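You operate a simulated robot arm through the tools that you are given. There is no shell and no other tool. Be economical: measure what you need, move in short steps, check, and stop when the job is done.

You are at the controls of a simulated two-armed robot. One attempt, no reset.

JOB
Draw the tape hook out past 530 MM, measure the white sheet and label it with its length.
Fine: the sheet on the table top; up to the fence, hook closed on it and left there; the label block with that figure stands along the middle crest, at mid-length.

The check looks at the end state, three seconds after you hand in, the way a careful person would. Anything else that was tipped, shoved, dropped, spilled or broken makes it a failure. Flat cloth is picked up by pressing the open fingertips on it (5 to 10 N) and closing them slowly along it; thin cloth reads only 2 to 8 mm in the jaws.

ROBOT AND FRAMES
Two 7-joint arms with two-finger parallel grippers on one trunk, on a base that drives. Base frame: it is fixed to the floor where the robot stands at the start and does not move with it; the origin is under the middle of the robot, x ahead of it, y to its left, z up. Units: m, degrees, N and s.
The left shoulder is at the start at [0.05, 0.187, 1.035], the right one opposite. With the tool pointing down near the work surface each hand reaches from about 0.1 to 0.66 m from the robot's upright axis, wherever it stands, measured 20 degrees to its own side. Places, roughly: tape hook [0.6, 0.1, 0.8]; tape housing [0.6, 0.2, 0.8]; white sheet [0.75, -1.25, 0.75]. Payload 3.43 kg a hand.
The tool frame of a hand sits at the grasp point between the pads (the TCP): z along the fingers, y along the line on which they close. The tips reach 0.03 m beyond it. The gripper opens to 0.094 m. The fingers are 0.028 m wide and 0.01 m thick; the gripper's body (0.05 by 0.096 m) begins 0.055 m behind the TCP.
Orientation is that of the tool frame in the base frame, as a unit quaternion [w, x, y, z]. With the fingers straight down and closing along the base's y, the tool's x points along the base's -x, its y along +y and its z along -z.

CONTROLS
- The arms move only by the tool servo_tool. It takes "left_commands", "right_commands" or both (then of equal length, played together; a hand with none holds still); each is a list of rows, each an object (a shift or turn left out is 0, a gripper value left out holds the last) with "grip": the gripper command, from -1 (fully open) to 1 (shut), values between in proportion; "xyz": the shift along the base's x, y, z in m, a list of three; "rotation": the turn, a rotation vector about the base's x, y, z in degrees, a list of three. In form: [{"grip": grip, "xyz": [tx, ty, tz], "rotation": [wx, wy, wz]}, ...]. A call has 1 to 10 rows; each row is the pose to reach, as a shift and turn from the pose commanded when the call began. Rows are played at 5 a second. More than 0.05 m and 8.6 degrees between two rows, or a gripper value outside its range, and nothing of the call is played. A pose out of reach is approached as far as the arm can. The call stops where the force on the tool passes 40 N (or 10 N more than at its start, if that is more) or the arm is blocked; 0.2 s more then pass. The fingers move at their own pace (about 0.153 m/s each) and stop on an object; they squeeze with about 30 N. The grip force told is the motor's: it shows also when the fingers shut on nothing. Time passes only in rows, and 0.2 s behind the last, so rows that repeat a pose let the fingers close. The reply holds the time, the measured pose of the TCP, the force on the tool along the base axes, the opening and the grip force, in the units named above and with some noise, with the torque about the TCP (base axes, N m) and any sound that the robot's microphone picked up.
- Cameras (640 x 400 px; columns grow to the right, rows downward): "scene" is now at [0.1412, -0.0344, 1.2061]; the picture's right is [-0.36, -0.93, 0.00], its down [-0.44, 0.17, -0.88] and it looks along [0.82, -0.32, -0.47] (base axes); focal length 232 px, centre (320, 200). "left" rides on the left gripper at [0.076, -0.014, -0.103] in its tool frame; the picture's right is [0.18, 0.98, 0.00], its down [-0.75, 0.14, -0.64] and it looks along [-0.63, 0.12, 0.77] (tool axes); focal length 243 px, centre (320, 200). "right" rides on the right gripper at [0.076, 0.014, -0.102] in its tool frame; the picture's right is [-0.18, 0.98, 0.00], its down [-0.75, -0.14, -0.64] and it looks along [-0.63, -0.12, 0.77] (tool axes); focal length 243 px, centre (320, 200). There is no depth. A picture from a camera that has moved, and an enlarged one, comes with that camera's place and axes in the base frame and with its lens.
- grab_frame(camera): a new picture of that camera. The clock stands still meanwhile.
- move_column(by): slides the trunk up (or, below 0, down) by that many m; the arms and the scene camera ride with it, the base frame stays. It gives what a move gives, with no picture.
- roll_base(legs): drives the robot by 1 to 6 legs, each [ahead, left, turn to the left] in m, m and degrees, along the robot's own axes; the way and the turn of a leg run together, so that a leg with both is an arc; at most 1.5 m and 180 degrees a leg. The arms and the cameras ride along, it lands a little off, and it stops where it bumps. It gives what a move gives.
- turn_head(pan, tilt): turns the head with the scene camera to pan (to the left, within 80 degrees either way) and tilt (down, from -29 to 69), counted from straight ahead of the robot. It gives what a move gives.
- zoom(camera, box): a new picture of the part [left, top, right, bottom] of that camera's present view, enlarged. The clock stands still meanwhile.
- job_done(): hands the job in; it is judged then, once.

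Go step by step. Nothing tells you exact positions but the pictures and the camera data: compare them with the known pose of the tool, close in by small moves and look again before you grip or let go. The budget is 120 turns and 88 pictures, counting those below and the enlarged ones. Unless the task says otherwise, let go and move clear before handing in, and close with one line.

The tools are called as name(argument=value, ...) on one line, values as JSON. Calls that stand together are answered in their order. servo_tool: Moves the arms, as the interface text tells. Its arguments: {"type":"object","properties":{"left_commands":{"type":"array"},"right_commands":{"type":"array"}},"required":[]} The other tools are called the same way: move_column (by) slides the trunk up or down; roll_base (legs) drives the base; turn_head (pan, tilt) turns the head that bears the scene camera; grab_frame (camera) takes a picture; zoom (camera, box) takes an enlarged picture of a part of a camera's view; job_done () hands the job in.

At the start:

```text
t: 0.0
left_tcp_pos: [0.3958, -0.0786, 1.1093]
left_tool_rot: [0.0, -0.001, 1.0, 0.001]
left_force: [-0.1, 0.0, -1.4]
left_moment: [-0.02, 0.02, -0.01]
left_gripper_width: 0.094
left_grasp_force: 0.1
right_tcp_pos: [0.302, -0.3534, 1.0389]
right_tool_rot: [0.0, 0.001, 1.0, 0.0]
right_force: [-0.3, 0.2, -0.3]
right_moment: [0.0, -0.02, -0.01]
right_gripper_width: 0.0941
right_grasp_force: 0.1
trunk travel left (down, up): [-0.25, 0.182]
robot x, y, heading: [0.0008, 0.0009, -0.2]
head pan, tilt: [-21.0, 28.0]
```

scene: 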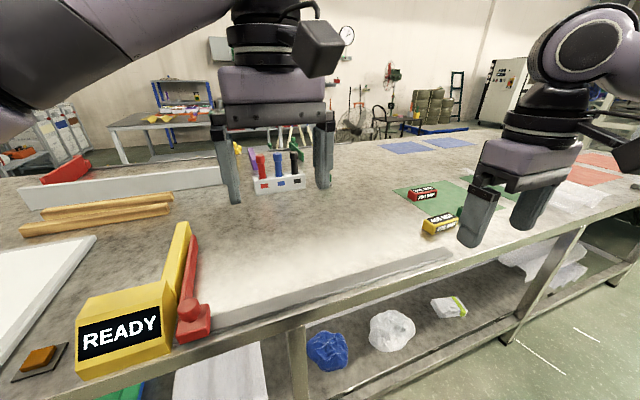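
right: 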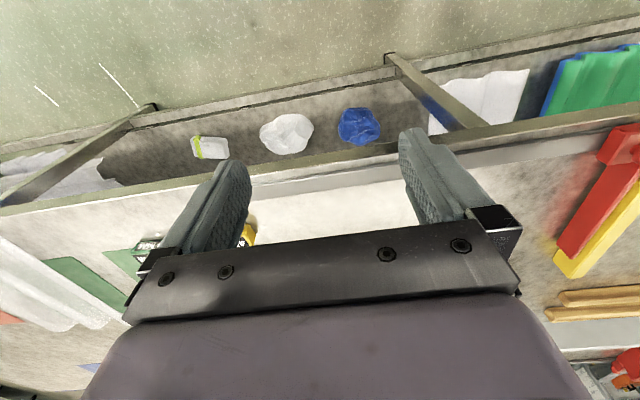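
left: 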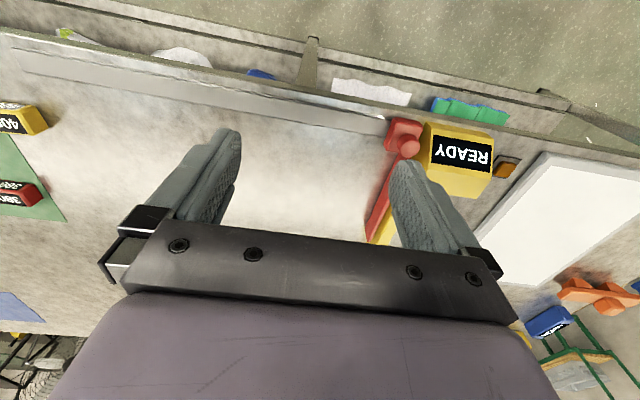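

I see the yellow tape housing with its READY display and red hook, two label blocks on a green mat, and pale sheets further right. I'll look around before moving anything.

zoom(camera="scene", box=[0, 200, 320, 400])

turn_head(pan=-60, tilt=35)

grab_frame(camera="scene")

```text
2.00 times, centred on (160, 300) of scene
camera zoom: at [0.1412, -0.0344, 1.2061], right [-0.36, -0.93, 0.0], down [-0.44, 0.17, -0.88], along [0.82, -0.32, -0.47], focal length 464 px, centre (640, 0)
```

zoom: 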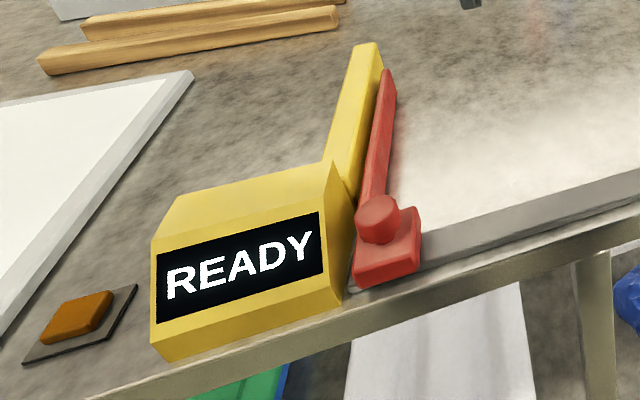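

```text
t: 1.1
left_tcp_pos: [0.3961, -0.0799, 1.1104]
left_tool_rot: [0.0, 0.0, 1.0, -0.001]
left_force: [0.7, 0.1, 0.4]
left_moment: [0.02, 0.06, -0.05]
left_gripper_width: 0.0941
left_grasp_force: 0.2
right_tcp_pos: [0.3016, -0.3537, 1.0395]
right_tool_rot: [0.0, 0.001, 1.0, -0.001]
right_force: [-0.2, -1.0, 0.4]
right_moment: [-0.02, -0.01, -0.02]
right_gripper_width: 0.094
right_grasp_force: 0.0
trunk travel left (down, up): [-0.25, 0.182]
robot x, y, heading: [0.0017, -0.0024, -0.2]
head pan, tilt: [-60.0, 35.0]
```

```text
83 pictures are left
camera scene: at [0.1002, -0.0779, 1.1952], right [-0.87, -0.5, 0.0], down [-0.29, 0.5, -0.82], along [0.41, -0.71, -0.57], focal length 232 px, centre (320, 200)
```

scene: 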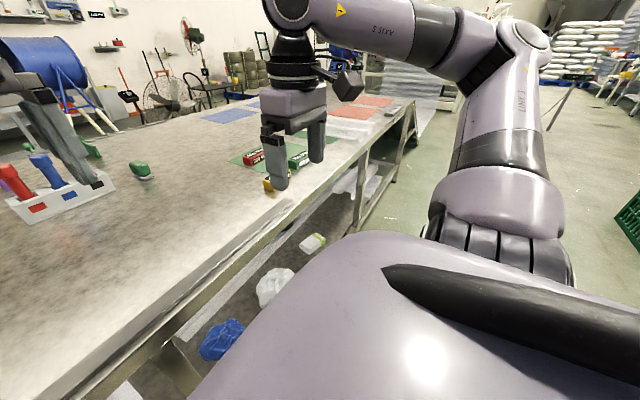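

The hook runs along the front rail toward -y, with the yellow bar as fence and the red bar as hook. I'll drive right to see the sheet and the labels.

roll_base(legs=[[0, -0.8, 0]])

turn_head(pan=-30, tilt=30)

grab_frame(camera="scene")

grab_frame(camera="right")

```text
t: 5.3
left_tcp_pos: [0.3979, -0.8757, 1.1108]
left_tool_rot: [0.0, -0.003, 1.0, 0.0]
left_force: [0.0, 1.0, -0.2]
left_moment: [0.02, 0.05, -0.01]
left_gripper_width: 0.0938
left_grasp_force: 0.0
right_tcp_pos: [0.3062, -1.1503, 1.04]
right_tool_rot: [0.0, -0.001, 1.0, -0.001]
right_force: [-0.5, -0.6, -0.9]
right_moment: [0.03, 0.01, 0.0]
right_gripper_width: 0.0943
right_grasp_force: 0.1
trunk travel left (down, up): [-0.25, 0.182]
robot x, y, heading: [0.0012, -0.7968, 0.4]
head pan, tilt: [-60.0, 35.0]
```

```text
t: 6.3
left_tcp_pos: [0.3983, -0.8748, 1.1096]
left_tool_rot: [0.0, -0.003, 1.0, 0.0]
left_force: [0.5, -0.2, 0.1]
left_moment: [0.02, 0.01, 0.0]
left_gripper_width: 0.094
left_grasp_force: 0.1
right_tcp_pos: [0.3043, -1.1496, 1.0391]
right_tool_rot: [0.0, -0.001, 1.0, 0.0]
right_force: [0.5, 0.1, 0.1]
right_moment: [-0.02, -0.04, -0.02]
right_gripper_width: 0.094
right_grasp_force: 0.0
trunk travel left (down, up): [-0.25, 0.182]
robot x, y, heading: [0.0001, -0.7966, 0.1]
head pan, tilt: [-30.0, 30.0]
```

```text
82 pictures are left
camera scene: at [0.1362, -0.8434, 1.203], right [-0.5, -0.87, 0.0], down [-0.43, 0.25, -0.87], along [0.75, -0.43, -0.5], focal length 232 px, centre (320, 200)
```

scene: 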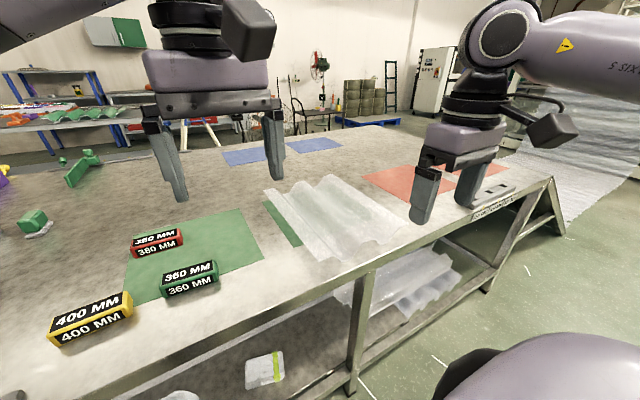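

```text
81 pictures are left
camera right: at [0.2288, -1.1363, 1.1421], right [0.18, 0.98, 0.0], down [0.75, -0.14, 0.64], along [0.63, -0.12, -0.77], focal length 243 px, centre (320, 200)
```

right: 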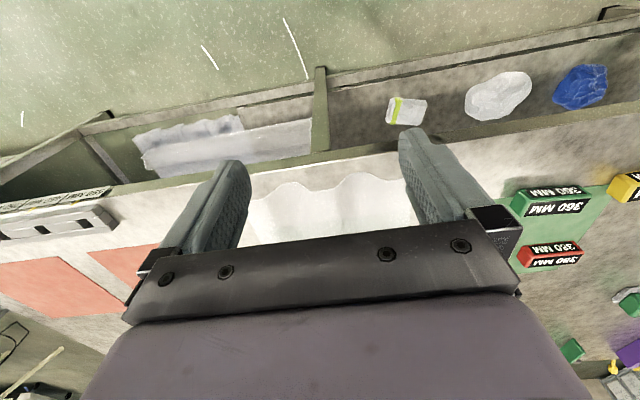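

The label blocks read 400 (yellow), 380 (red) and 360 (green). The corrugated sheet has its ridges running away from me. I'll zoom for its corners, size and the sign.

zoom(camera="scene", box=[240, 150, 440, 275])

zoom(camera="scene", box=[440, 160, 560, 235])

```text
3.20 times, centred on (340, 212) of scene
camera zoom: at [0.1362, -0.8434, 1.203], right [-0.5, -0.87, 0.0], down [-0.43, 0.25, -0.87], along [0.75, -0.43, -0.5], focal length 742 px, centre (256, 160)
```

zoom: 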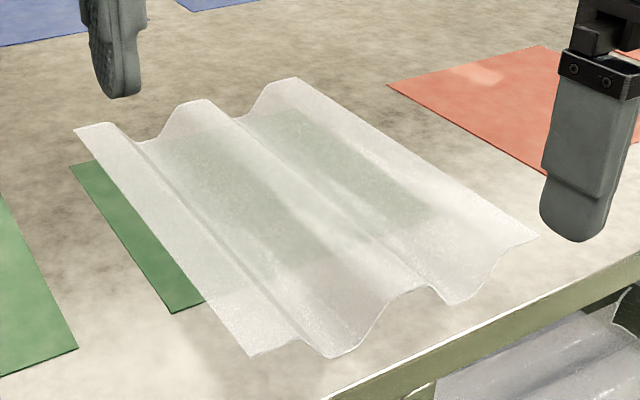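

```text
5.33 times, centred on (500, 198) of scene
camera zoom: at [0.1362, -0.8434, 1.203], right [-0.5, -0.87, 0.0], down [-0.43, 0.25, -0.87], along [0.75, -0.43, -0.5], focal length 1237 px, centre (-640, 213)
```

zoom: 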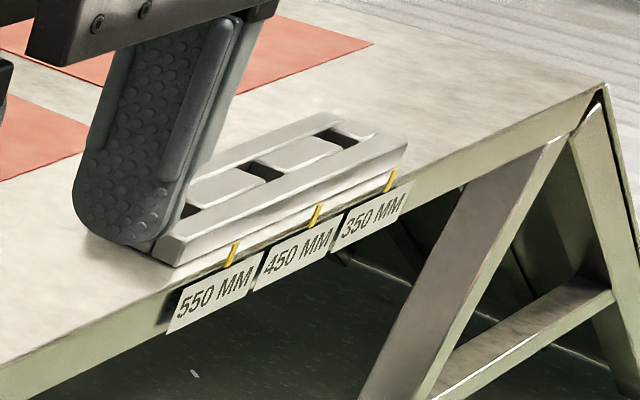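

The ridges run along x and the sheet is roughly 0.4 × 0.29 m, so it must be turned 90° to lie along the tape. I'll move in front of it and drop the trunk a bit to see the end profile.

roll_base(legs=[[-0.05, -0.4, 0]])

move_column(by=-0.15)

turn_head(pan=0, tilt=30)

grab_frame(camera="scene")

```text
t: 8.8
left_tcp_pos: [0.3488, -1.2789, 1.1101]
left_tool_rot: [0.0, -0.004, 1.0, 0.001]
left_force: [-0.1, 0.0, 0.4]
left_moment: [-0.01, -0.02, -0.03]
left_gripper_width: 0.0942
left_grasp_force: 0.1
right_tcp_pos: [0.2563, -1.5551, 1.0391]
right_tool_rot: [0.0, -0.001, 1.0, 0.0]
right_force: [0.0, -0.6, 0.6]
right_moment: [0.02, 0.04, -0.02]
right_gripper_width: 0.0941
right_grasp_force: 0.1
trunk travel left (down, up): [-0.25, 0.182]
robot x, y, heading: [-0.0485, -1.2018, 0.1]
head pan, tilt: [-30.0, 30.0]
```

```text
t: 10.6
left_tcp_pos: [0.3495, -1.2794, 0.9607]
left_tool_rot: [0.0, -0.004, 1.0, 0.0]
left_force: [-0.2, 0.7, 0.6]
left_moment: [0.01, 0.01, -0.02]
left_gripper_width: 0.0938
left_grasp_force: 0.0
right_tcp_pos: [0.2565, -1.5549, 0.8903]
right_tool_rot: [-0.001, -0.002, 1.0, 0.0]
right_force: [-0.1, -0.2, 0.2]
right_moment: [0.0, 0.02, 0.01]
right_gripper_width: 0.094
right_grasp_force: 0.0
trunk travel left (down, up): [-0.1, 0.332]
robot x, y, heading: [-0.052, -1.201, 0.3]
head pan, tilt: [-30.0, 30.0]
```

```text
t: 11.5
left_tcp_pos: [0.3477, -1.2801, 0.96]
left_tool_rot: [0.0, -0.003, 1.0, 0.0]
left_force: [-0.2, -0.2, 0.1]
left_moment: [-0.02, -0.01, 0.0]
left_gripper_width: 0.0939
left_grasp_force: 0.1
right_tcp_pos: [0.2569, -1.5543, 0.888]
right_tool_rot: [0.0, -0.002, 1.0, 0.0]
right_force: [-0.2, -0.2, -0.3]
right_moment: [0.0, -0.02, -0.03]
right_gripper_width: 0.0942
right_grasp_force: 0.1
trunk travel left (down, up): [-0.1, 0.332]
robot x, y, heading: [-0.0487, -1.2014, 0.4]
head pan, tilt: [0.0, 30.0]
```

```text
78 pictures are left
camera scene: at [0.0991, -1.203, 1.053], right [0.0, -1.0, 0.0], down [-0.5, 0.0, -0.87], along [0.87, 0.0, -0.5], focal length 232 px, centre (320, 200)
```

scene: 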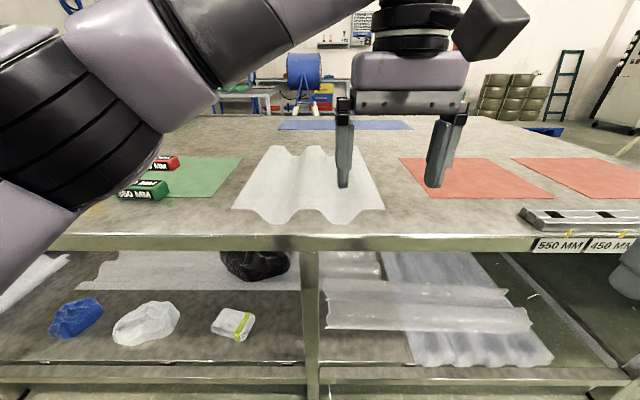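

The sheet is right ahead. I'll zoom in on its end profile.

zoom(camera="scene", box=[220, 135, 400, 247])

```text
3.56 times, centred on (310, 191) of scene
camera zoom: at [0.0991, -1.203, 1.053], right [0.0, -1.0, 0.0], down [-0.5, 0.0, -0.87], along [0.87, 0.0, -0.5], focal length 825 px, centre (356, 232)
```

zoom: 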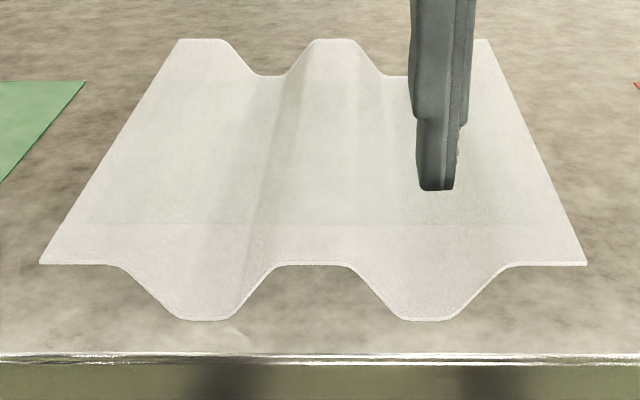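

The profile is a trapezoid: both long edges are raised flanges about 37 mm above the table, so they can be pinched from the side with one finger underneath. The length looks like about 0.40 m. First I'll go back and draw the hook.

move_column(by=0.15)

roll_base(legs=[[0, 1.2, 0]])

turn_head(pan=12, tilt=42)

grab_frame(camera="scene")

grab_frame(camera="left")

```text
t: 13.3
left_tcp_pos: [0.3484, -1.2789, 1.1103]
left_tool_rot: [-0.001, -0.004, 1.0, 0.001]
left_force: [0.3, 0.2, 0.1]
left_moment: [-0.03, -0.02, 0.01]
left_gripper_width: 0.0941
left_grasp_force: 0.1
right_tcp_pos: [0.2571, -1.5548, 1.0387]
right_tool_rot: [-0.001, -0.001, 1.0, 0.0]
right_force: [0.1, 0.2, -0.4]
right_moment: [0.01, -0.01, -0.01]
right_gripper_width: 0.0939
right_grasp_force: 0.1
trunk travel left (down, up): [-0.25, 0.182]
robot x, y, heading: [-0.0471, -1.2016, 0.1]
head pan, tilt: [0.0, 30.0]
```

```text
t: 19.3
left_tcp_pos: [0.3262, -0.0773, 1.11]
left_tool_rot: [0.0, -0.02, 1.0, 0.0]
left_force: [-0.1, 0.1, -0.1]
left_moment: [-0.01, -0.01, -0.01]
left_gripper_width: 0.0936
left_grasp_force: 0.1
right_tcp_pos: [0.2411, -0.3558, 1.0404]
right_tool_rot: [0.0, -0.017, 1.0, 0.0]
right_force: [0.3, 0.0, -0.1]
right_moment: [0.01, -0.01, 0.01]
right_gripper_width: 0.0939
right_grasp_force: 0.2
trunk travel left (down, up): [-0.25, 0.182]
robot x, y, heading: [-0.0734, -0.0148, 2.3]
head pan, tilt: [0.0, 30.0]
```

```text
t: 20.0
left_tcp_pos: [0.3257, -0.0778, 1.1099]
left_tool_rot: [-0.001, -0.019, 1.0, 0.0]
left_force: [0.8, 0.6, -0.3]
left_moment: [0.05, -0.01, -0.01]
left_gripper_width: 0.094
left_grasp_force: 0.0
right_tcp_pos: [0.2428, -0.3557, 1.0392]
right_tool_rot: [0.0, -0.017, 1.0, 0.0]
right_force: [-0.7, -0.2, 0.7]
right_moment: [0.03, 0.0, 0.01]
right_gripper_width: 0.094
right_grasp_force: 0.1
trunk travel left (down, up): [-0.25, 0.182]
robot x, y, heading: [-0.0734, -0.0097, 2.2]
head pan, tilt: [12.0, 42.0]
```

```text
76 pictures are left
camera scene: at [0.0649, 0.008, 1.1848], right [0.24, -0.97, 0.0], down [-0.65, -0.16, -0.74], along [0.72, 0.18, -0.67], focal length 232 px, centre (320, 200)
```

scene: 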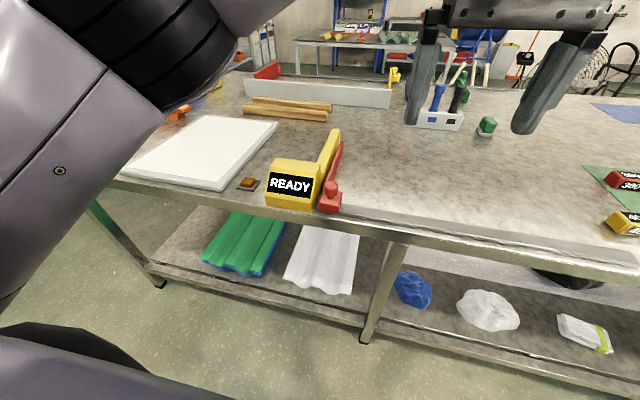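

```text
75 pictures are left
camera left: at [0.2508, -0.0948, 1.2118], right [-0.22, 0.98, 0.0], down [0.75, 0.17, 0.64], along [0.63, 0.14, -0.77], focal length 243 px, centre (320, 200)
```

left: 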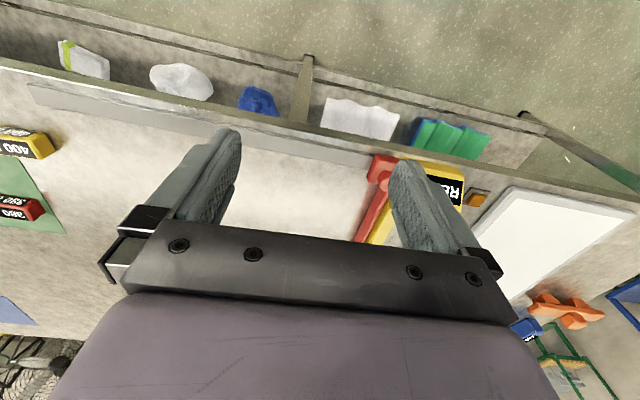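

The hook lies next to the housing and the rail runs to the right along the front edge. I'll zoom in for detail.

zoom(camera="scene", box=[220, 115, 380, 215])

zoom(camera="scene", box=[320, 150, 640, 290])

```text
4.00 times, centred on (300, 165) of scene
camera zoom: at [0.0649, 0.008, 1.1848], right [0.24, -0.97, 0.0], down [-0.65, -0.16, -0.74], along [0.72, 0.18, -0.67], focal length 928 px, centre (400, 340)
```

zoom: 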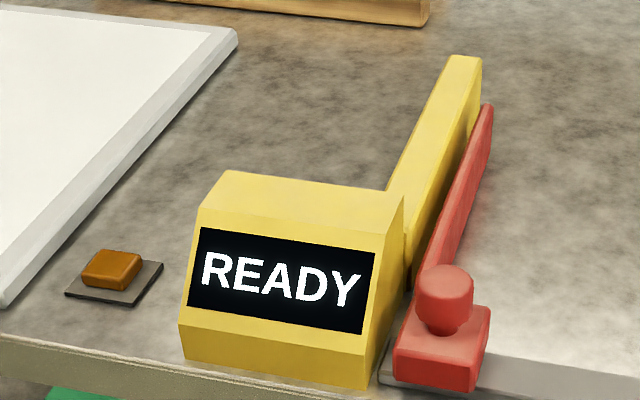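

```text
2.00 times, centred on (480, 220) of scene
camera zoom: at [0.0649, 0.008, 1.1848], right [0.24, -0.97, 0.0], down [-0.65, -0.16, -0.74], along [0.72, 0.18, -0.67], focal length 464 px, centre (0, 160)
```

zoom: 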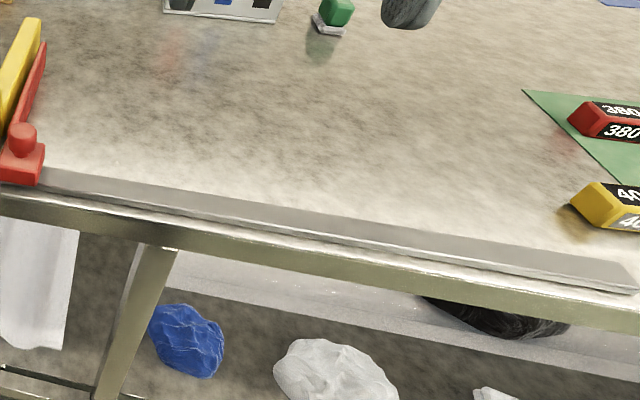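

The knob is at about (0.475, 0.083), top near z 0.86. The red bar is at y≈0.107, the fence face at about 0.12, and the rail ends near y≈-0.55, with the 400 block just beyond. I'll reposition and grip the knob with the fingers closing along x.

roll_base(legs=[[0.09, -0.14, -2.2]])

servo_tool(left_commands=[{"rotation": [0, 0, 8]}, {"rotation": [0, 0, 16]}, {"rotation": [0, 0, 24]}, {"rotation": [0, 0, 32]}, {"rotation": [0, 0, 40]}, {"rotation": [0, 0, 48]}, {"rotation": [0, 0, 56]}, {"rotation": [0, 0, 64]}, {"rotation": [0, 0, 72]}, {"rotation": [0, 0, 80]}])

```text
t: 21.5
left_tcp_pos: [0.4159, -0.2325, 1.1108]
left_tool_rot: [0.0, -0.002, 1.0, 0.0]
left_force: [-0.5, 0.2, 1.7]
left_moment: [0.0, 0.0, 0.01]
left_gripper_width: 0.094
left_grasp_force: 0.0
right_tcp_pos: [0.3233, -0.5076, 1.0377]
right_tool_rot: [0.0, 0.001, 1.0, -0.001]
right_force: [0.4, -0.1, -0.3]
right_moment: [0.03, -0.03, 0.01]
right_gripper_width: 0.0939
right_grasp_force: 0.0
trunk travel left (down, up): [-0.25, 0.182]
robot x, y, heading: [0.0208, -0.1538, 0.1]
head pan, tilt: [12.0, 42.0]
```

```text
t: 23.7
left_tcp_pos: [0.4164, -0.2314, 1.1101]
left_tool_rot: [0.0, -0.644, 0.765, 0.0]
left_force: [0.0, -0.1, -0.1]
left_moment: [-0.04, 0.01, -0.02]
left_gripper_width: 0.0942
left_grasp_force: 0.1
right_tcp_pos: [0.3226, -0.5075, 1.0388]
right_tool_rot: [0.0, 0.0, 1.0, 0.001]
right_force: [0.0, -0.1, -0.8]
right_moment: [0.01, 0.04, 0.0]
right_gripper_width: 0.0938
right_grasp_force: 0.0
trunk travel left (down, up): [-0.25, 0.182]
robot x, y, heading: [0.0219, -0.1534, 0.1]
head pan, tilt: [12.0, 42.0]
```

Rotation works. Now I'll bring the hand above the knob.

servo_tool(left_commands=[{"xyz": [0.01, 0.045, 0], "rotation": [0, 0, 5]}, {"xyz": [0.02, 0.09, 0], "rotation": [0, 0, 10]}, {"xyz": [0.03, 0.135, 0], "rotation": [0, 0, 10]}, {"xyz": [0.04, 0.18, -0.01], "rotation": [0, 0, 10]}, {"xyz": [0.05, 0.22, -0.03], "rotation": [0, 0, 10]}, {"xyz": [0.055, 0.255, -0.06], "rotation": [0, 0, 10]}, {"xyz": [0.057, 0.285, -0.095], "rotation": [0, 0, 10]}, {"xyz": [0.059, 0.314, -0.13], "rotation": [0, 0, 10]}, {"xyz": [0.059, 0.314, -0.16], "rotation": [0, 0, 10]}, {"xyz": [0.059, 0.314, -0.16], "rotation": [0, 0, 10]}])

grab_frame(camera="left")

grab_frame(camera="scene")

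```text
t: 25.9
left_tcp_pos: [0.4747, 0.0801, 0.948]
left_tool_rot: [-0.001, 0.708, -0.706, 0.001]
left_force: [-0.3, 0.8, -0.3]
left_moment: [0.01, -0.01, -0.03]
left_gripper_width: 0.0938
left_grasp_force: 0.0
right_tcp_pos: [0.3215, -0.5057, 1.0395]
right_tool_rot: [-0.001, 0.0, 1.0, 0.001]
right_force: [-0.2, -0.8, -0.3]
right_moment: [0.02, 0.02, -0.02]
right_gripper_width: 0.094
right_grasp_force: 0.1
trunk travel left (down, up): [-0.25, 0.182]
robot x, y, heading: [0.0209, -0.1512, -0.0]
head pan, tilt: [12.0, 42.0]
```

```text
72 pictures are left
camera left: at [0.4896, 0.0043, 1.0506], right [-0.98, -0.19, 0.0], down [-0.14, 0.75, 0.64], along [-0.12, 0.63, -0.77], focal length 243 px, centre (320, 200)
```

left: 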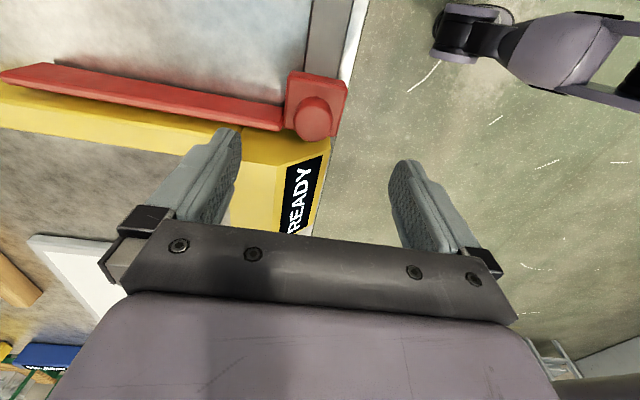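

```text
71 pictures are left
camera scene: at [0.1585, -0.1368, 1.1847], right [0.21, -0.98, 0.0], down [-0.65, -0.14, -0.74], along [0.73, 0.15, -0.67], focal length 232 px, centre (320, 200)
```

scene: 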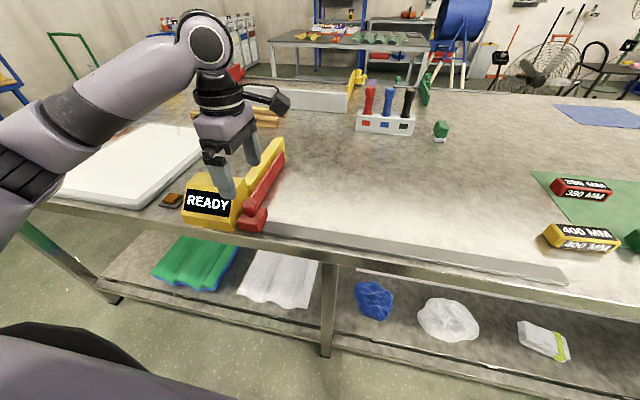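

The knob comes out near (0.48, 0.08). I'll lower to z≈0.885 and look again.

servo_tool(left_commands=[{"xyz": [0.003, -0.002, -0.03]}, {"xyz": [0.005, -0.002, -0.06]}])

grab_frame(camera="left")

zoom(camera="scene", box=[170, 110, 330, 240])

```text
t: 26.5
left_tcp_pos: [0.4799, 0.0785, 0.8889]
left_tool_rot: [0.001, 0.708, -0.706, 0.001]
left_force: [0.9, 0.1, -1.0]
left_moment: [0.03, 0.04, -0.02]
left_gripper_width: 0.094
left_grasp_force: 0.1
right_tcp_pos: [0.3224, -0.5077, 1.0387]
right_tool_rot: [0.0, 0.001, 1.0, -0.001]
right_force: [-1.8, 0.5, -0.3]
right_moment: [-0.02, -0.02, -0.02]
right_gripper_width: 0.0941
right_grasp_force: 0.1
trunk travel left (down, up): [-0.25, 0.182]
robot x, y, heading: [0.0184, -0.1539, -0.3]
head pan, tilt: [12.0, 42.0]
```

```text
70 pictures are left
camera left: at [0.4949, 0.0033, 0.991], right [-0.98, -0.19, 0.0], down [-0.14, 0.75, 0.64], along [-0.12, 0.63, -0.77], focal length 243 px, centre (320, 200)
```

left: 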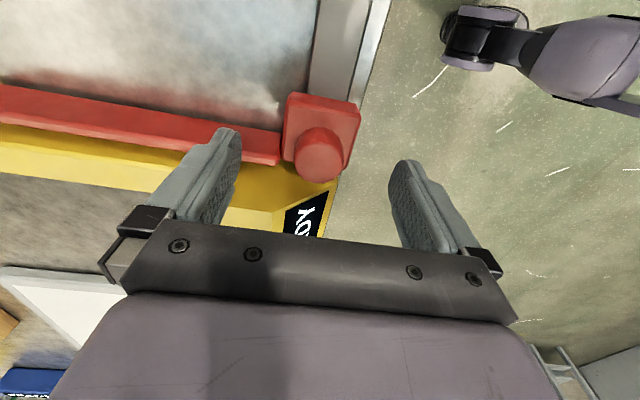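

```text
3.08 times, centred on (250, 175) of scene
camera zoom: at [0.1586, -0.1367, 1.1847], right [0.21, -0.98, 0.0], down [-0.65, -0.14, -0.74], along [0.73, 0.15, -0.67], focal length 714 px, centre (535, 277)
```

zoom: 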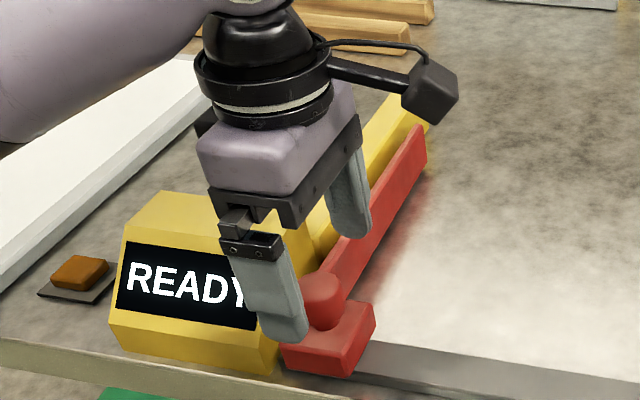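

The knob centre is about (0.478, 0.070), top at 0.867. I'll lower around it and close.

servo_tool(left_commands=[{"xyz": [0, -0.009, -0.012]}, {"xyz": [0, -0.009, -0.026]}, {"xyz": [0, -0.009, -0.026], "grip": 0.2}, {"xyz": [0, -0.009, -0.026], "grip": 1}, {"xyz": [0, -0.009, -0.026], "grip": 1}, {"xyz": [0, -0.009, -0.026], "grip": 1}])

zoom(camera="scene", box=[170, 110, 330, 240])

```text
t: 27.9
left_tcp_pos: [0.4806, 0.0706, 0.8645]
left_tool_rot: [0.001, 0.708, -0.706, 0.0]
left_force: [-1.7, 0.5, 0.6]
left_moment: [0.16, -0.02, 0.08]
left_gripper_width: 0.0325
left_grasp_force: 45.1
right_tcp_pos: [0.3228, -0.5063, 1.0394]
right_tool_rot: [0.0, 0.0, 1.0, 0.0]
right_force: [-0.4, 0.3, 0.2]
right_moment: [-0.01, 0.0, -0.02]
right_gripper_width: 0.0942
right_grasp_force: 0.2
trunk travel left (down, up): [-0.25, 0.182]
robot x, y, heading: [0.0208, -0.1521, 0.0]
head pan, tilt: [12.0, 42.0]
```

```text
3.08 times, centred on (250, 175) of scene
camera zoom: at [0.1583, -0.1369, 1.1847], right [0.21, -0.98, 0.0], down [-0.65, -0.14, -0.74], along [0.73, 0.15, -0.67], focal length 714 px, centre (535, 277)
```

zoom: 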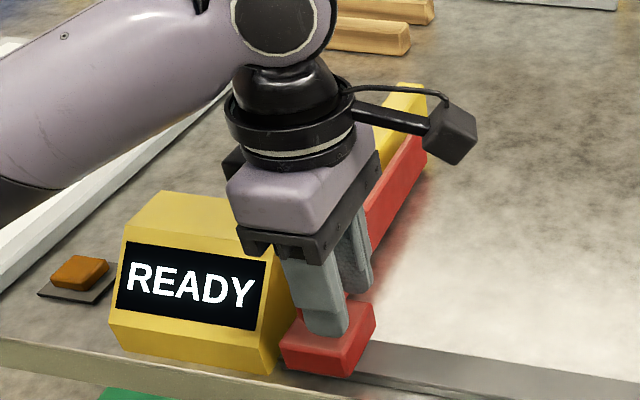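

The knob is gripped at 32.5 mm. I'll pull toward -y.

servo_tool(left_commands=[{"xyz": [0, -0.02, 0]}, {"xyz": [0, -0.05, 0]}, {"xyz": [0, -0.08, 0]}, {"xyz": [0, -0.11, 0]}, {"xyz": [0, -0.14, 0]}, {"xyz": [0, -0.17, 0]}, {"xyz": [0, -0.2, 0]}, {"xyz": [0, -0.23, 0]}, {"xyz": [0, -0.26, 0]}, {"xyz": [0, -0.29, 0]}])

grab_frame(camera="scene")

```text
t: 30.1
left_tcp_pos: [0.4812, -0.2218, 0.8655]
left_tool_rot: [0.0, 0.708, -0.706, -0.001]
left_force: [-0.3, -1.3, 6.1]
left_moment: [0.05, -0.07, -0.07]
left_gripper_width: 0.0325
left_grasp_force: 44.9
right_tcp_pos: [0.3225, -0.5079, 1.0394]
right_tool_rot: [0.0, 0.001, 1.0, 0.001]
right_force: [0.2, -0.4, 0.8]
right_moment: [0.0, -0.05, -0.01]
right_gripper_width: 0.094
right_grasp_force: 0.1
trunk travel left (down, up): [-0.25, 0.182]
robot x, y, heading: [0.0176, -0.1509, 0.1]
head pan, tilt: [12.0, 42.0]
```

```text
67 pictures are left
camera scene: at [0.1579, -0.1372, 1.1847], right [0.21, -0.98, 0.0], down [-0.65, -0.14, -0.74], along [0.73, 0.15, -0.67], focal length 232 px, centre (320, 200)
```

scene: 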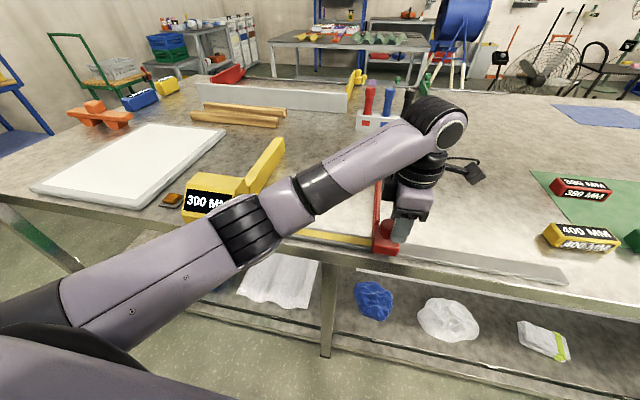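

The display reads about 300 MM and the tape follows. I'll pull on another 0.24 m.

servo_tool(left_commands=[{"xyz": [0, -0.03, 0]}, {"xyz": [0, -0.06, 0]}, {"xyz": [0, -0.09, 0]}, {"xyz": [0, -0.12, 0]}, {"xyz": [0, -0.15, 0]}, {"xyz": [0, -0.18, 0]}, {"xyz": [0, -0.21, 0]}, {"xyz": [0, -0.24, 0]}])

grab_frame(camera="scene")

```text
t: 30.6
left_tcp_pos: [0.482, -0.238, 0.8619]
left_tool_rot: [0.001, 0.711, -0.703, -0.008]
left_force: [-18.1, -0.2, 11.6]
left_moment: [1.06, -0.35, 0.33]
left_gripper_width: 0.0321
left_grasp_force: 44.6
right_tcp_pos: [0.321, -0.5073, 1.04]
right_tool_rot: [0.001, 0.001, 1.0, 0.0]
right_force: [1.0, -1.0, 0.2]
right_moment: [-0.02, -0.03, -0.03]
right_gripper_width: 0.0939
right_grasp_force: 0.1
trunk travel left (down, up): [-0.25, 0.182]
robot x, y, heading: [0.0203, -0.1548, 0.3]
head pan, tilt: [12.0, 42.0]
stopped in row 2 (left hand): the force on the tool passed its limit (the readings are from after the stop); the commanded pose is now the measured one
```

```text
66 pictures are left
camera scene: at [0.1563, -0.1364, 1.1851], right [0.21, -0.98, 0.0], down [-0.65, -0.14, -0.74], along [0.73, 0.15, -0.67], focal length 232 px, centre (320, 200)
```

scene: 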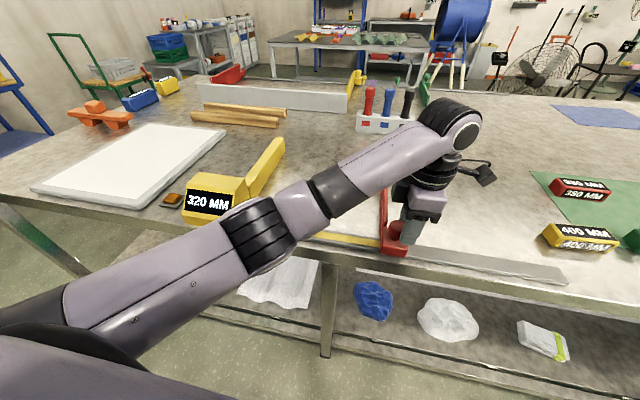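

The left arm hit a limit at 320 MM. I'll let go, lift clear, shift the base right and re-grip.

servo_tool(left_commands=[{"grip": 0}, {"grip": -0.6}, {"grip": -1}, {"xyz": [0, 0, 0.03], "grip": -1}, {"xyz": [0, 0.02, 0.07], "grip": -1}, {"xyz": [0, 0.04, 0.1], "grip": -1}])

roll_base(legs=[[0, -0.33, 0]])

turn_head(pan=20, tilt=42)

grab_frame(camera="left")

grab_frame(camera="scene")

```text
t: 31.9
left_tcp_pos: [0.4819, -0.1975, 0.9622]
left_tool_rot: [0.002, 0.711, -0.703, -0.006]
left_force: [0.2, -0.2, -0.3]
left_moment: [0.0, 0.0, 0.0]
left_gripper_width: 0.0939
left_grasp_force: 0.0
right_tcp_pos: [0.3227, -0.5065, 1.0391]
right_tool_rot: [0.0, 0.002, 1.0, 0.0]
right_force: [0.8, 0.9, 0.1]
right_moment: [0.01, 0.01, -0.01]
right_gripper_width: 0.0938
right_grasp_force: 0.1
trunk travel left (down, up): [-0.25, 0.182]
robot x, y, heading: [0.0199, -0.1497, -0.1]
head pan, tilt: [12.0, 42.0]
```

```text
t: 34.1
left_tcp_pos: [0.481, -0.5302, 0.962]
left_tool_rot: [0.003, 0.71, -0.704, -0.006]
left_force: [-0.9, -0.2, -0.4]
left_moment: [0.0, -0.02, -0.02]
left_gripper_width: 0.0939
left_grasp_force: 0.0
right_tcp_pos: [0.3218, -0.8386, 1.0381]
right_tool_rot: [0.0, 0.003, 1.0, -0.001]
right_force: [-0.7, -0.3, -0.1]
right_moment: [0.02, 0.01, 0.01]
right_gripper_width: 0.0939
right_grasp_force: 0.0
trunk travel left (down, up): [-0.25, 0.182]
robot x, y, heading: [0.0185, -0.4863, -0.1]
head pan, tilt: [12.0, 42.0]
```

```text
t: 34.8
left_tcp_pos: [0.4813, -0.5298, 0.9615]
left_tool_rot: [0.003, 0.71, -0.704, -0.008]
left_force: [-0.3, 1.2, 0.0]
left_moment: [0.01, 0.0, -0.01]
left_gripper_width: 0.0939
left_grasp_force: 0.0
right_tcp_pos: [0.321, -0.8388, 1.0385]
right_tool_rot: [0.0, 0.003, 1.0, 0.0]
right_force: [-0.3, -0.2, 0.1]
right_moment: [-0.02, -0.01, -0.01]
right_gripper_width: 0.0939
right_grasp_force: 0.1
trunk travel left (down, up): [-0.25, 0.182]
robot x, y, heading: [0.021, -0.4817, -0.0]
head pan, tilt: [20.0, 42.0]
```

```text
65 pictures are left
camera left: at [0.4975, -0.6072, 1.063], right [-0.98, -0.19, 0.01], down [-0.14, 0.75, 0.65], along [-0.13, 0.63, -0.76], focal length 243 px, centre (320, 200)
```

left: 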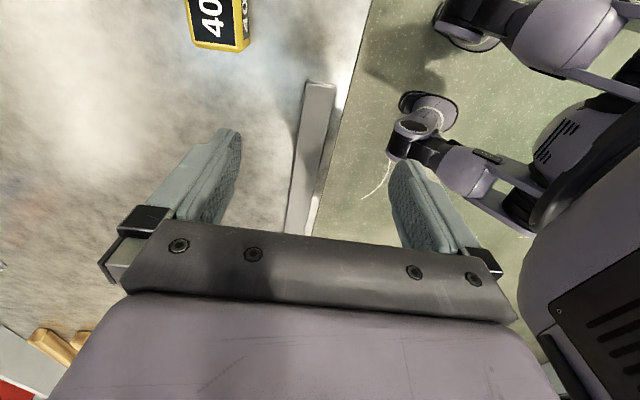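

```text
64 pictures are left
camera scene: at [0.1548, -0.4566, 1.1847], right [0.34, -0.94, 0.0], down [-0.63, -0.23, -0.74], along [0.7, 0.25, -0.67], focal length 232 px, centre (320, 200)
```

scene: 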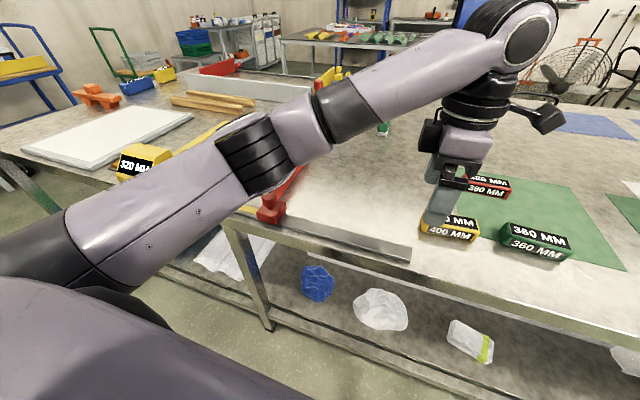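

The hook stayed at 320. The hand moves back over the knob at (0.481, -0.238), lowers and re-grips.

servo_tool(left_commands=[{"xyz": [0, 0.05, 0.01]}, {"xyz": [0, 0.1, 0.01]}, {"xyz": [0, 0.15, 0.01]}, {"xyz": [0, 0.2, 0.01]}, {"xyz": [0, 0.25, 0]}, {"xyz": [0, 0.292, 0]}, {"xyz": [0, 0.292, -0.03]}, {"xyz": [0, 0.292, -0.045]}, {"xyz": [0, 0.292, -0.045]}])

grab_frame(camera="left")

```text
refused: row 1 steps farther than a row can; nothing moved
```

```text
63 pictures are left
camera left: at [0.4975, -0.6072, 1.063], right [-0.98, -0.19, 0.01], down [-0.14, 0.75, 0.65], along [-0.13, 0.63, -0.76], focal length 243 px, centre (320, 200)
```

left: 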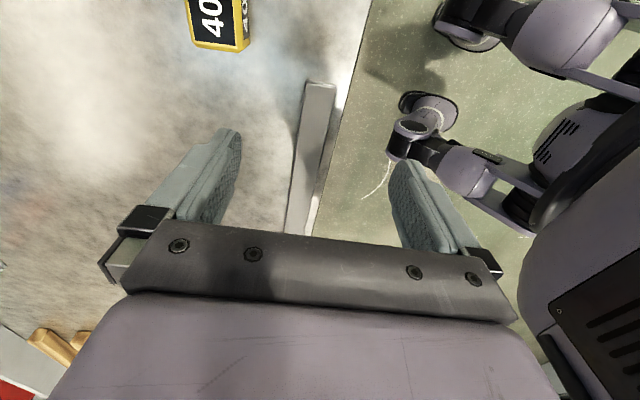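

The row step was slightly too long, so I'll resend with smaller steps.

servo_tool(left_commands=[{"xyz": [0, 0.045, 0]}, {"xyz": [0, 0.09, 0]}, {"xyz": [0, 0.135, 0]}, {"xyz": [0, 0.18, 0]}, {"xyz": [0, 0.225, 0]}, {"xyz": [0, 0.265, 0]}, {"xyz": [0, 0.292, 0]}, {"xyz": [0, 0.292, -0.03]}, {"xyz": [0, 0.292, -0.045]}, {"xyz": [0, 0.292, -0.045]}])

grab_frame(camera="left")

```text
t: 37.0
left_tcp_pos: [0.4818, -0.2377, 0.9163]
left_tool_rot: [0.002, 0.71, -0.704, -0.006]
left_force: [-0.1, -0.1, -0.5]
left_moment: [0.01, 0.0, -0.04]
left_gripper_width: 0.0939
left_grasp_force: 0.0
right_tcp_pos: [0.3197, -0.8387, 1.0394]
right_tool_rot: [0.0, 0.003, 1.0, 0.001]
right_force: [-0.1, 0.8, 0.6]
right_moment: [0.04, 0.03, -0.02]
right_gripper_width: 0.094
right_grasp_force: 0.1
trunk travel left (down, up): [-0.25, 0.182]
robot x, y, heading: [0.0201, -0.485, -0.3]
head pan, tilt: [20.0, 42.0]
```

```text
62 pictures are left
camera left: at [0.4982, -0.3141, 1.0173], right [-0.98, -0.19, 0.01], down [-0.14, 0.75, 0.65], along [-0.13, 0.63, -0.76], focal length 243 px, centre (320, 200)
```

left: 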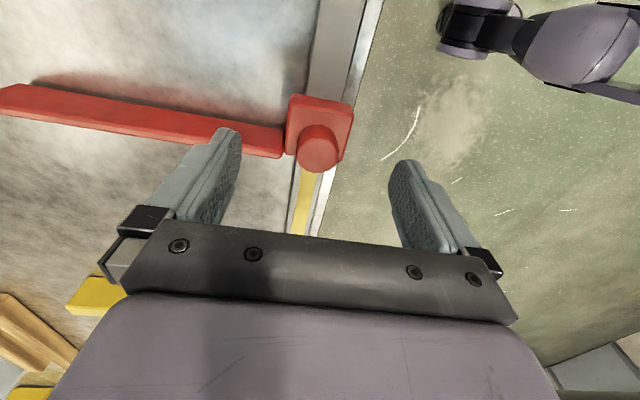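

It's aligned. I'll lower, grip and pull 0.23 m.

servo_tool(left_commands=[{"xyz": [0, -0.003, -0.03]}, {"xyz": [0, -0.003, -0.052]}, {"xyz": [0, -0.003, -0.052], "grip": 0.2}, {"xyz": [0, -0.003, -0.052], "grip": 1}, {"xyz": [0, -0.003, -0.052], "grip": 1}, {"xyz": [0, -0.003, -0.052], "grip": 1}])

servo_tool(left_commands=[{"xyz": [0, -0.02, 0]}, {"xyz": [0, -0.045, 0]}, {"xyz": [0, -0.07, 0]}, {"xyz": [0, -0.095, 0]}, {"xyz": [0, -0.12, 0]}, {"xyz": [0, -0.145, 0]}, {"xyz": [0, -0.17, 0]}, {"xyz": [0, -0.195, 0]}, {"xyz": [0, -0.215, 0]}, {"xyz": [0, -0.228, 0]}])

grab_frame(camera="scene")

```text
t: 38.4
left_tcp_pos: [0.4799, -0.2417, 0.8645]
left_tool_rot: [0.002, 0.71, -0.704, -0.007]
left_force: [0.0, -0.4, -0.6]
left_moment: [0.02, -0.02, 0.05]
left_gripper_width: 0.0
left_grasp_force: 33.2
right_tcp_pos: [0.3208, -0.8382, 1.04]
right_tool_rot: [0.0, 0.003, 1.0, 0.0]
right_force: [-0.3, 0.1, -0.1]
right_moment: [0.01, 0.01, -0.01]
right_gripper_width: 0.0937
right_grasp_force: 0.1
trunk travel left (down, up): [-0.25, 0.182]
robot x, y, heading: [0.0206, -0.4838, 0.4]
head pan, tilt: [20.0, 42.0]
```

```text
t: 40.6
left_tcp_pos: [0.4805, -0.47, 0.8659]
left_tool_rot: [0.002, 0.71, -0.704, -0.005]
left_force: [-0.7, -0.8, 0.2]
left_moment: [0.01, 0.01, -0.01]
left_gripper_width: 0.0001
left_grasp_force: 32.7
right_tcp_pos: [0.3221, -0.8387, 1.0385]
right_tool_rot: [0.0, 0.003, 1.0, 0.0]
right_force: [0.5, 0.6, -0.2]
right_moment: [-0.01, -0.01, -0.02]
right_gripper_width: 0.0939
right_grasp_force: 0.1
trunk travel left (down, up): [-0.25, 0.182]
robot x, y, heading: [0.0232, -0.4816, -0.2]
head pan, tilt: [20.0, 42.0]
```

```text
61 pictures are left
camera scene: at [0.1548, -0.4567, 1.1847], right [0.34, -0.94, 0.0], down [-0.63, -0.23, -0.74], along [0.7, 0.25, -0.67], focal length 232 px, centre (320, 200)
```

scene: 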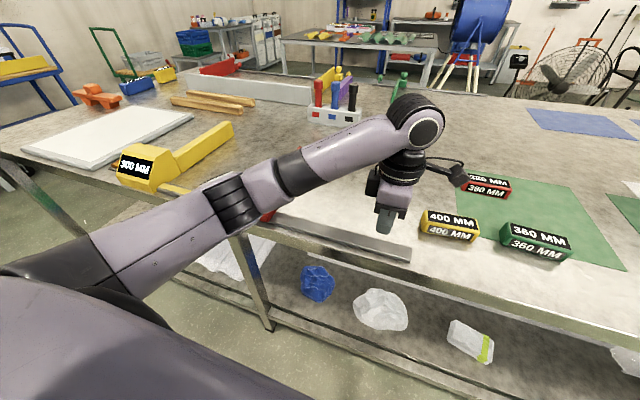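

The fingers slipped off the knob, which squeezed out toward +y, and the display is back to 300. I'll lift, return and measure the knob again from the hand camera.

servo_tool(left_commands=[{"xyz": [0, 0.0, 0.04], "grip": -1}, {"xyz": [0, 0.04, 0.06]}, {"xyz": [0, 0.085, 0.06]}, {"xyz": [0, 0.13, 0.06]}, {"xyz": [0, 0.175, 0.06]}, {"xyz": [0, 0.215, 0.06]}, {"xyz": [0, 0.25, 0.06]}, {"xyz": [0, 0.25, 0.06]}])

grab_frame(camera="left")

zoom(camera="scene", box=[100, 110, 420, 270])

```text
t: 42.4
left_tcp_pos: [0.4804, -0.2204, 0.9259]
left_tool_rot: [0.002, 0.71, -0.705, -0.007]
left_force: [-1.2, 0.2, 0.8]
left_moment: [-0.02, 0.0, -0.01]
left_gripper_width: 0.0941
left_grasp_force: 0.1
right_tcp_pos: [0.3204, -0.8391, 1.0389]
right_tool_rot: [0.001, 0.003, 1.0, 0.0]
right_force: [0.1, 0.7, 0.0]
right_moment: [0.0, 0.02, -0.03]
right_gripper_width: 0.094
right_grasp_force: 0.1
trunk travel left (down, up): [-0.25, 0.182]
robot x, y, heading: [0.0183, -0.4816, -0.2]
head pan, tilt: [20.0, 42.0]
```

```text
60 pictures are left
camera left: at [0.4972, -0.2967, 1.0275], right [-0.98, -0.19, 0.01], down [-0.14, 0.75, 0.65], along [-0.13, 0.63, -0.76], focal length 243 px, centre (320, 200)
```

left: 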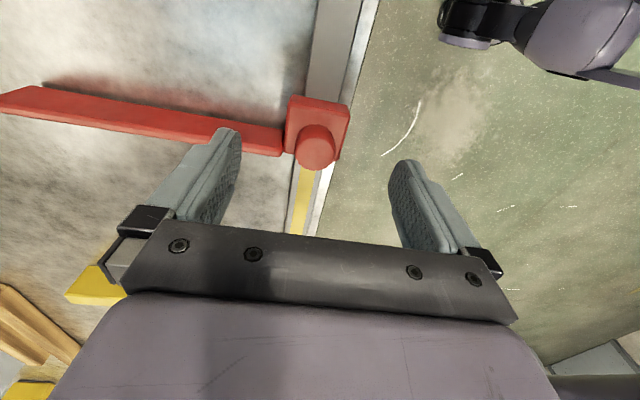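

```text
2.00 times, centred on (260, 190) of scene
camera zoom: at [0.1548, -0.4566, 1.1847], right [0.34, -0.94, 0.0], down [-0.63, -0.23, -0.74], along [0.7, 0.25, -0.67], focal length 464 px, centre (440, 220)
```

zoom: 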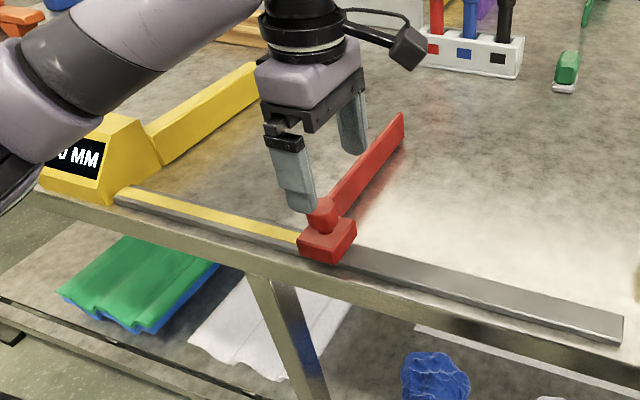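

The knob top is probably nearer z 0.85, so its centre is at y≈-0.211. I'll shift +0.01, lower and grip more slowly.

servo_tool(left_commands=[{"xyz": [0, 0.01, -0.03]}, {"xyz": [0, 0.01, -0.055]}, {"xyz": [0, 0.01, -0.07]}, {"xyz": [0, 0.01, -0.07], "grip": 0.1}, {"xyz": [0, 0.01, -0.07], "grip": 0.3}, {"xyz": [0, 0.01, -0.07], "grip": 1}, {"xyz": [0, 0.01, -0.07], "grip": 1}, {"xyz": [0, 0.01, -0.07], "grip": 1}])

zoom(camera="scene", box=[100, 110, 420, 270])

```text
t: 44.2
left_tcp_pos: [0.48, -0.2087, 0.8534]
left_tool_rot: [0.003, 0.71, -0.704, -0.007]
left_force: [-1.7, 0.6, -1.7]
left_moment: [0.25, -0.29, -0.11]
left_gripper_width: 0.0382
left_grasp_force: 45.3
right_tcp_pos: [0.3208, -0.8378, 1.0387]
right_tool_rot: [0.001, 0.003, 1.0, 0.0]
right_force: [0.4, 0.9, 0.4]
right_moment: [0.0, 0.02, 0.01]
right_gripper_width: 0.094
right_grasp_force: 0.0
trunk travel left (down, up): [-0.25, 0.182]
robot x, y, heading: [0.0201, -0.4839, 0.1]
head pan, tilt: [20.0, 42.0]
```

```text
2.00 times, centred on (260, 190) of scene
camera zoom: at [0.1547, -0.4565, 1.1847], right [0.34, -0.94, 0.0], down [-0.63, -0.23, -0.74], along [0.7, 0.25, -0.67], focal length 464 px, centre (440, 220)
```

zoom: 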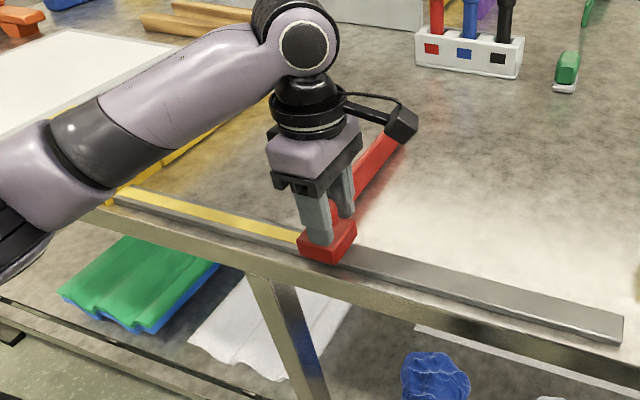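

Firm grip at 38 mm, closer to the full diameter. I'll pull 0.25 m.

servo_tool(left_commands=[{"xyz": [0, -0.02, 0]}, {"xyz": [0, -0.05, 0]}, {"xyz": [0, -0.08, 0]}, {"xyz": [0, -0.11, 0]}, {"xyz": [0, -0.14, 0]}, {"xyz": [0, -0.17, 0]}, {"xyz": [0, -0.2, 0]}, {"xyz": [0, -0.225, 0]}, {"xyz": [0, -0.245, 0]}, {"xyz": [0, -0.252, 0]}])

grab_frame(camera="scene")

```text
t: 46.4
left_tcp_pos: [0.4801, -0.4611, 0.855]
left_tool_rot: [0.003, 0.71, -0.705, -0.007]
left_force: [-13.4, 0.7, -8.8]
left_moment: [-0.24, 0.33, -0.41]
left_gripper_width: 0.0379
left_grasp_force: 45.5
right_tcp_pos: [0.3211, -0.8382, 1.0402]
right_tool_rot: [0.001, 0.003, 1.0, -0.001]
right_force: [0.5, -0.5, -0.1]
right_moment: [0.01, 0.01, 0.01]
right_gripper_width: 0.094
right_grasp_force: 0.1
trunk travel left (down, up): [-0.25, 0.182]
robot x, y, heading: [0.0187, -0.4847, -0.3]
head pan, tilt: [20.0, 42.0]
```

```text
57 pictures are left
camera scene: at [0.1543, -0.4565, 1.1848], right [0.34, -0.94, 0.0], down [-0.63, -0.23, -0.74], along [0.7, 0.25, -0.67], focal length 232 px, centre (320, 200)
```

scene: 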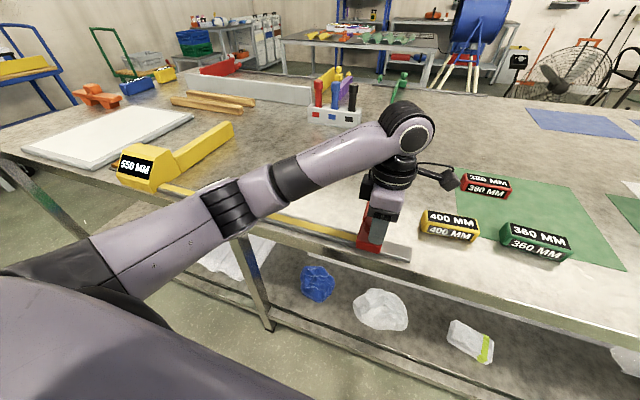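

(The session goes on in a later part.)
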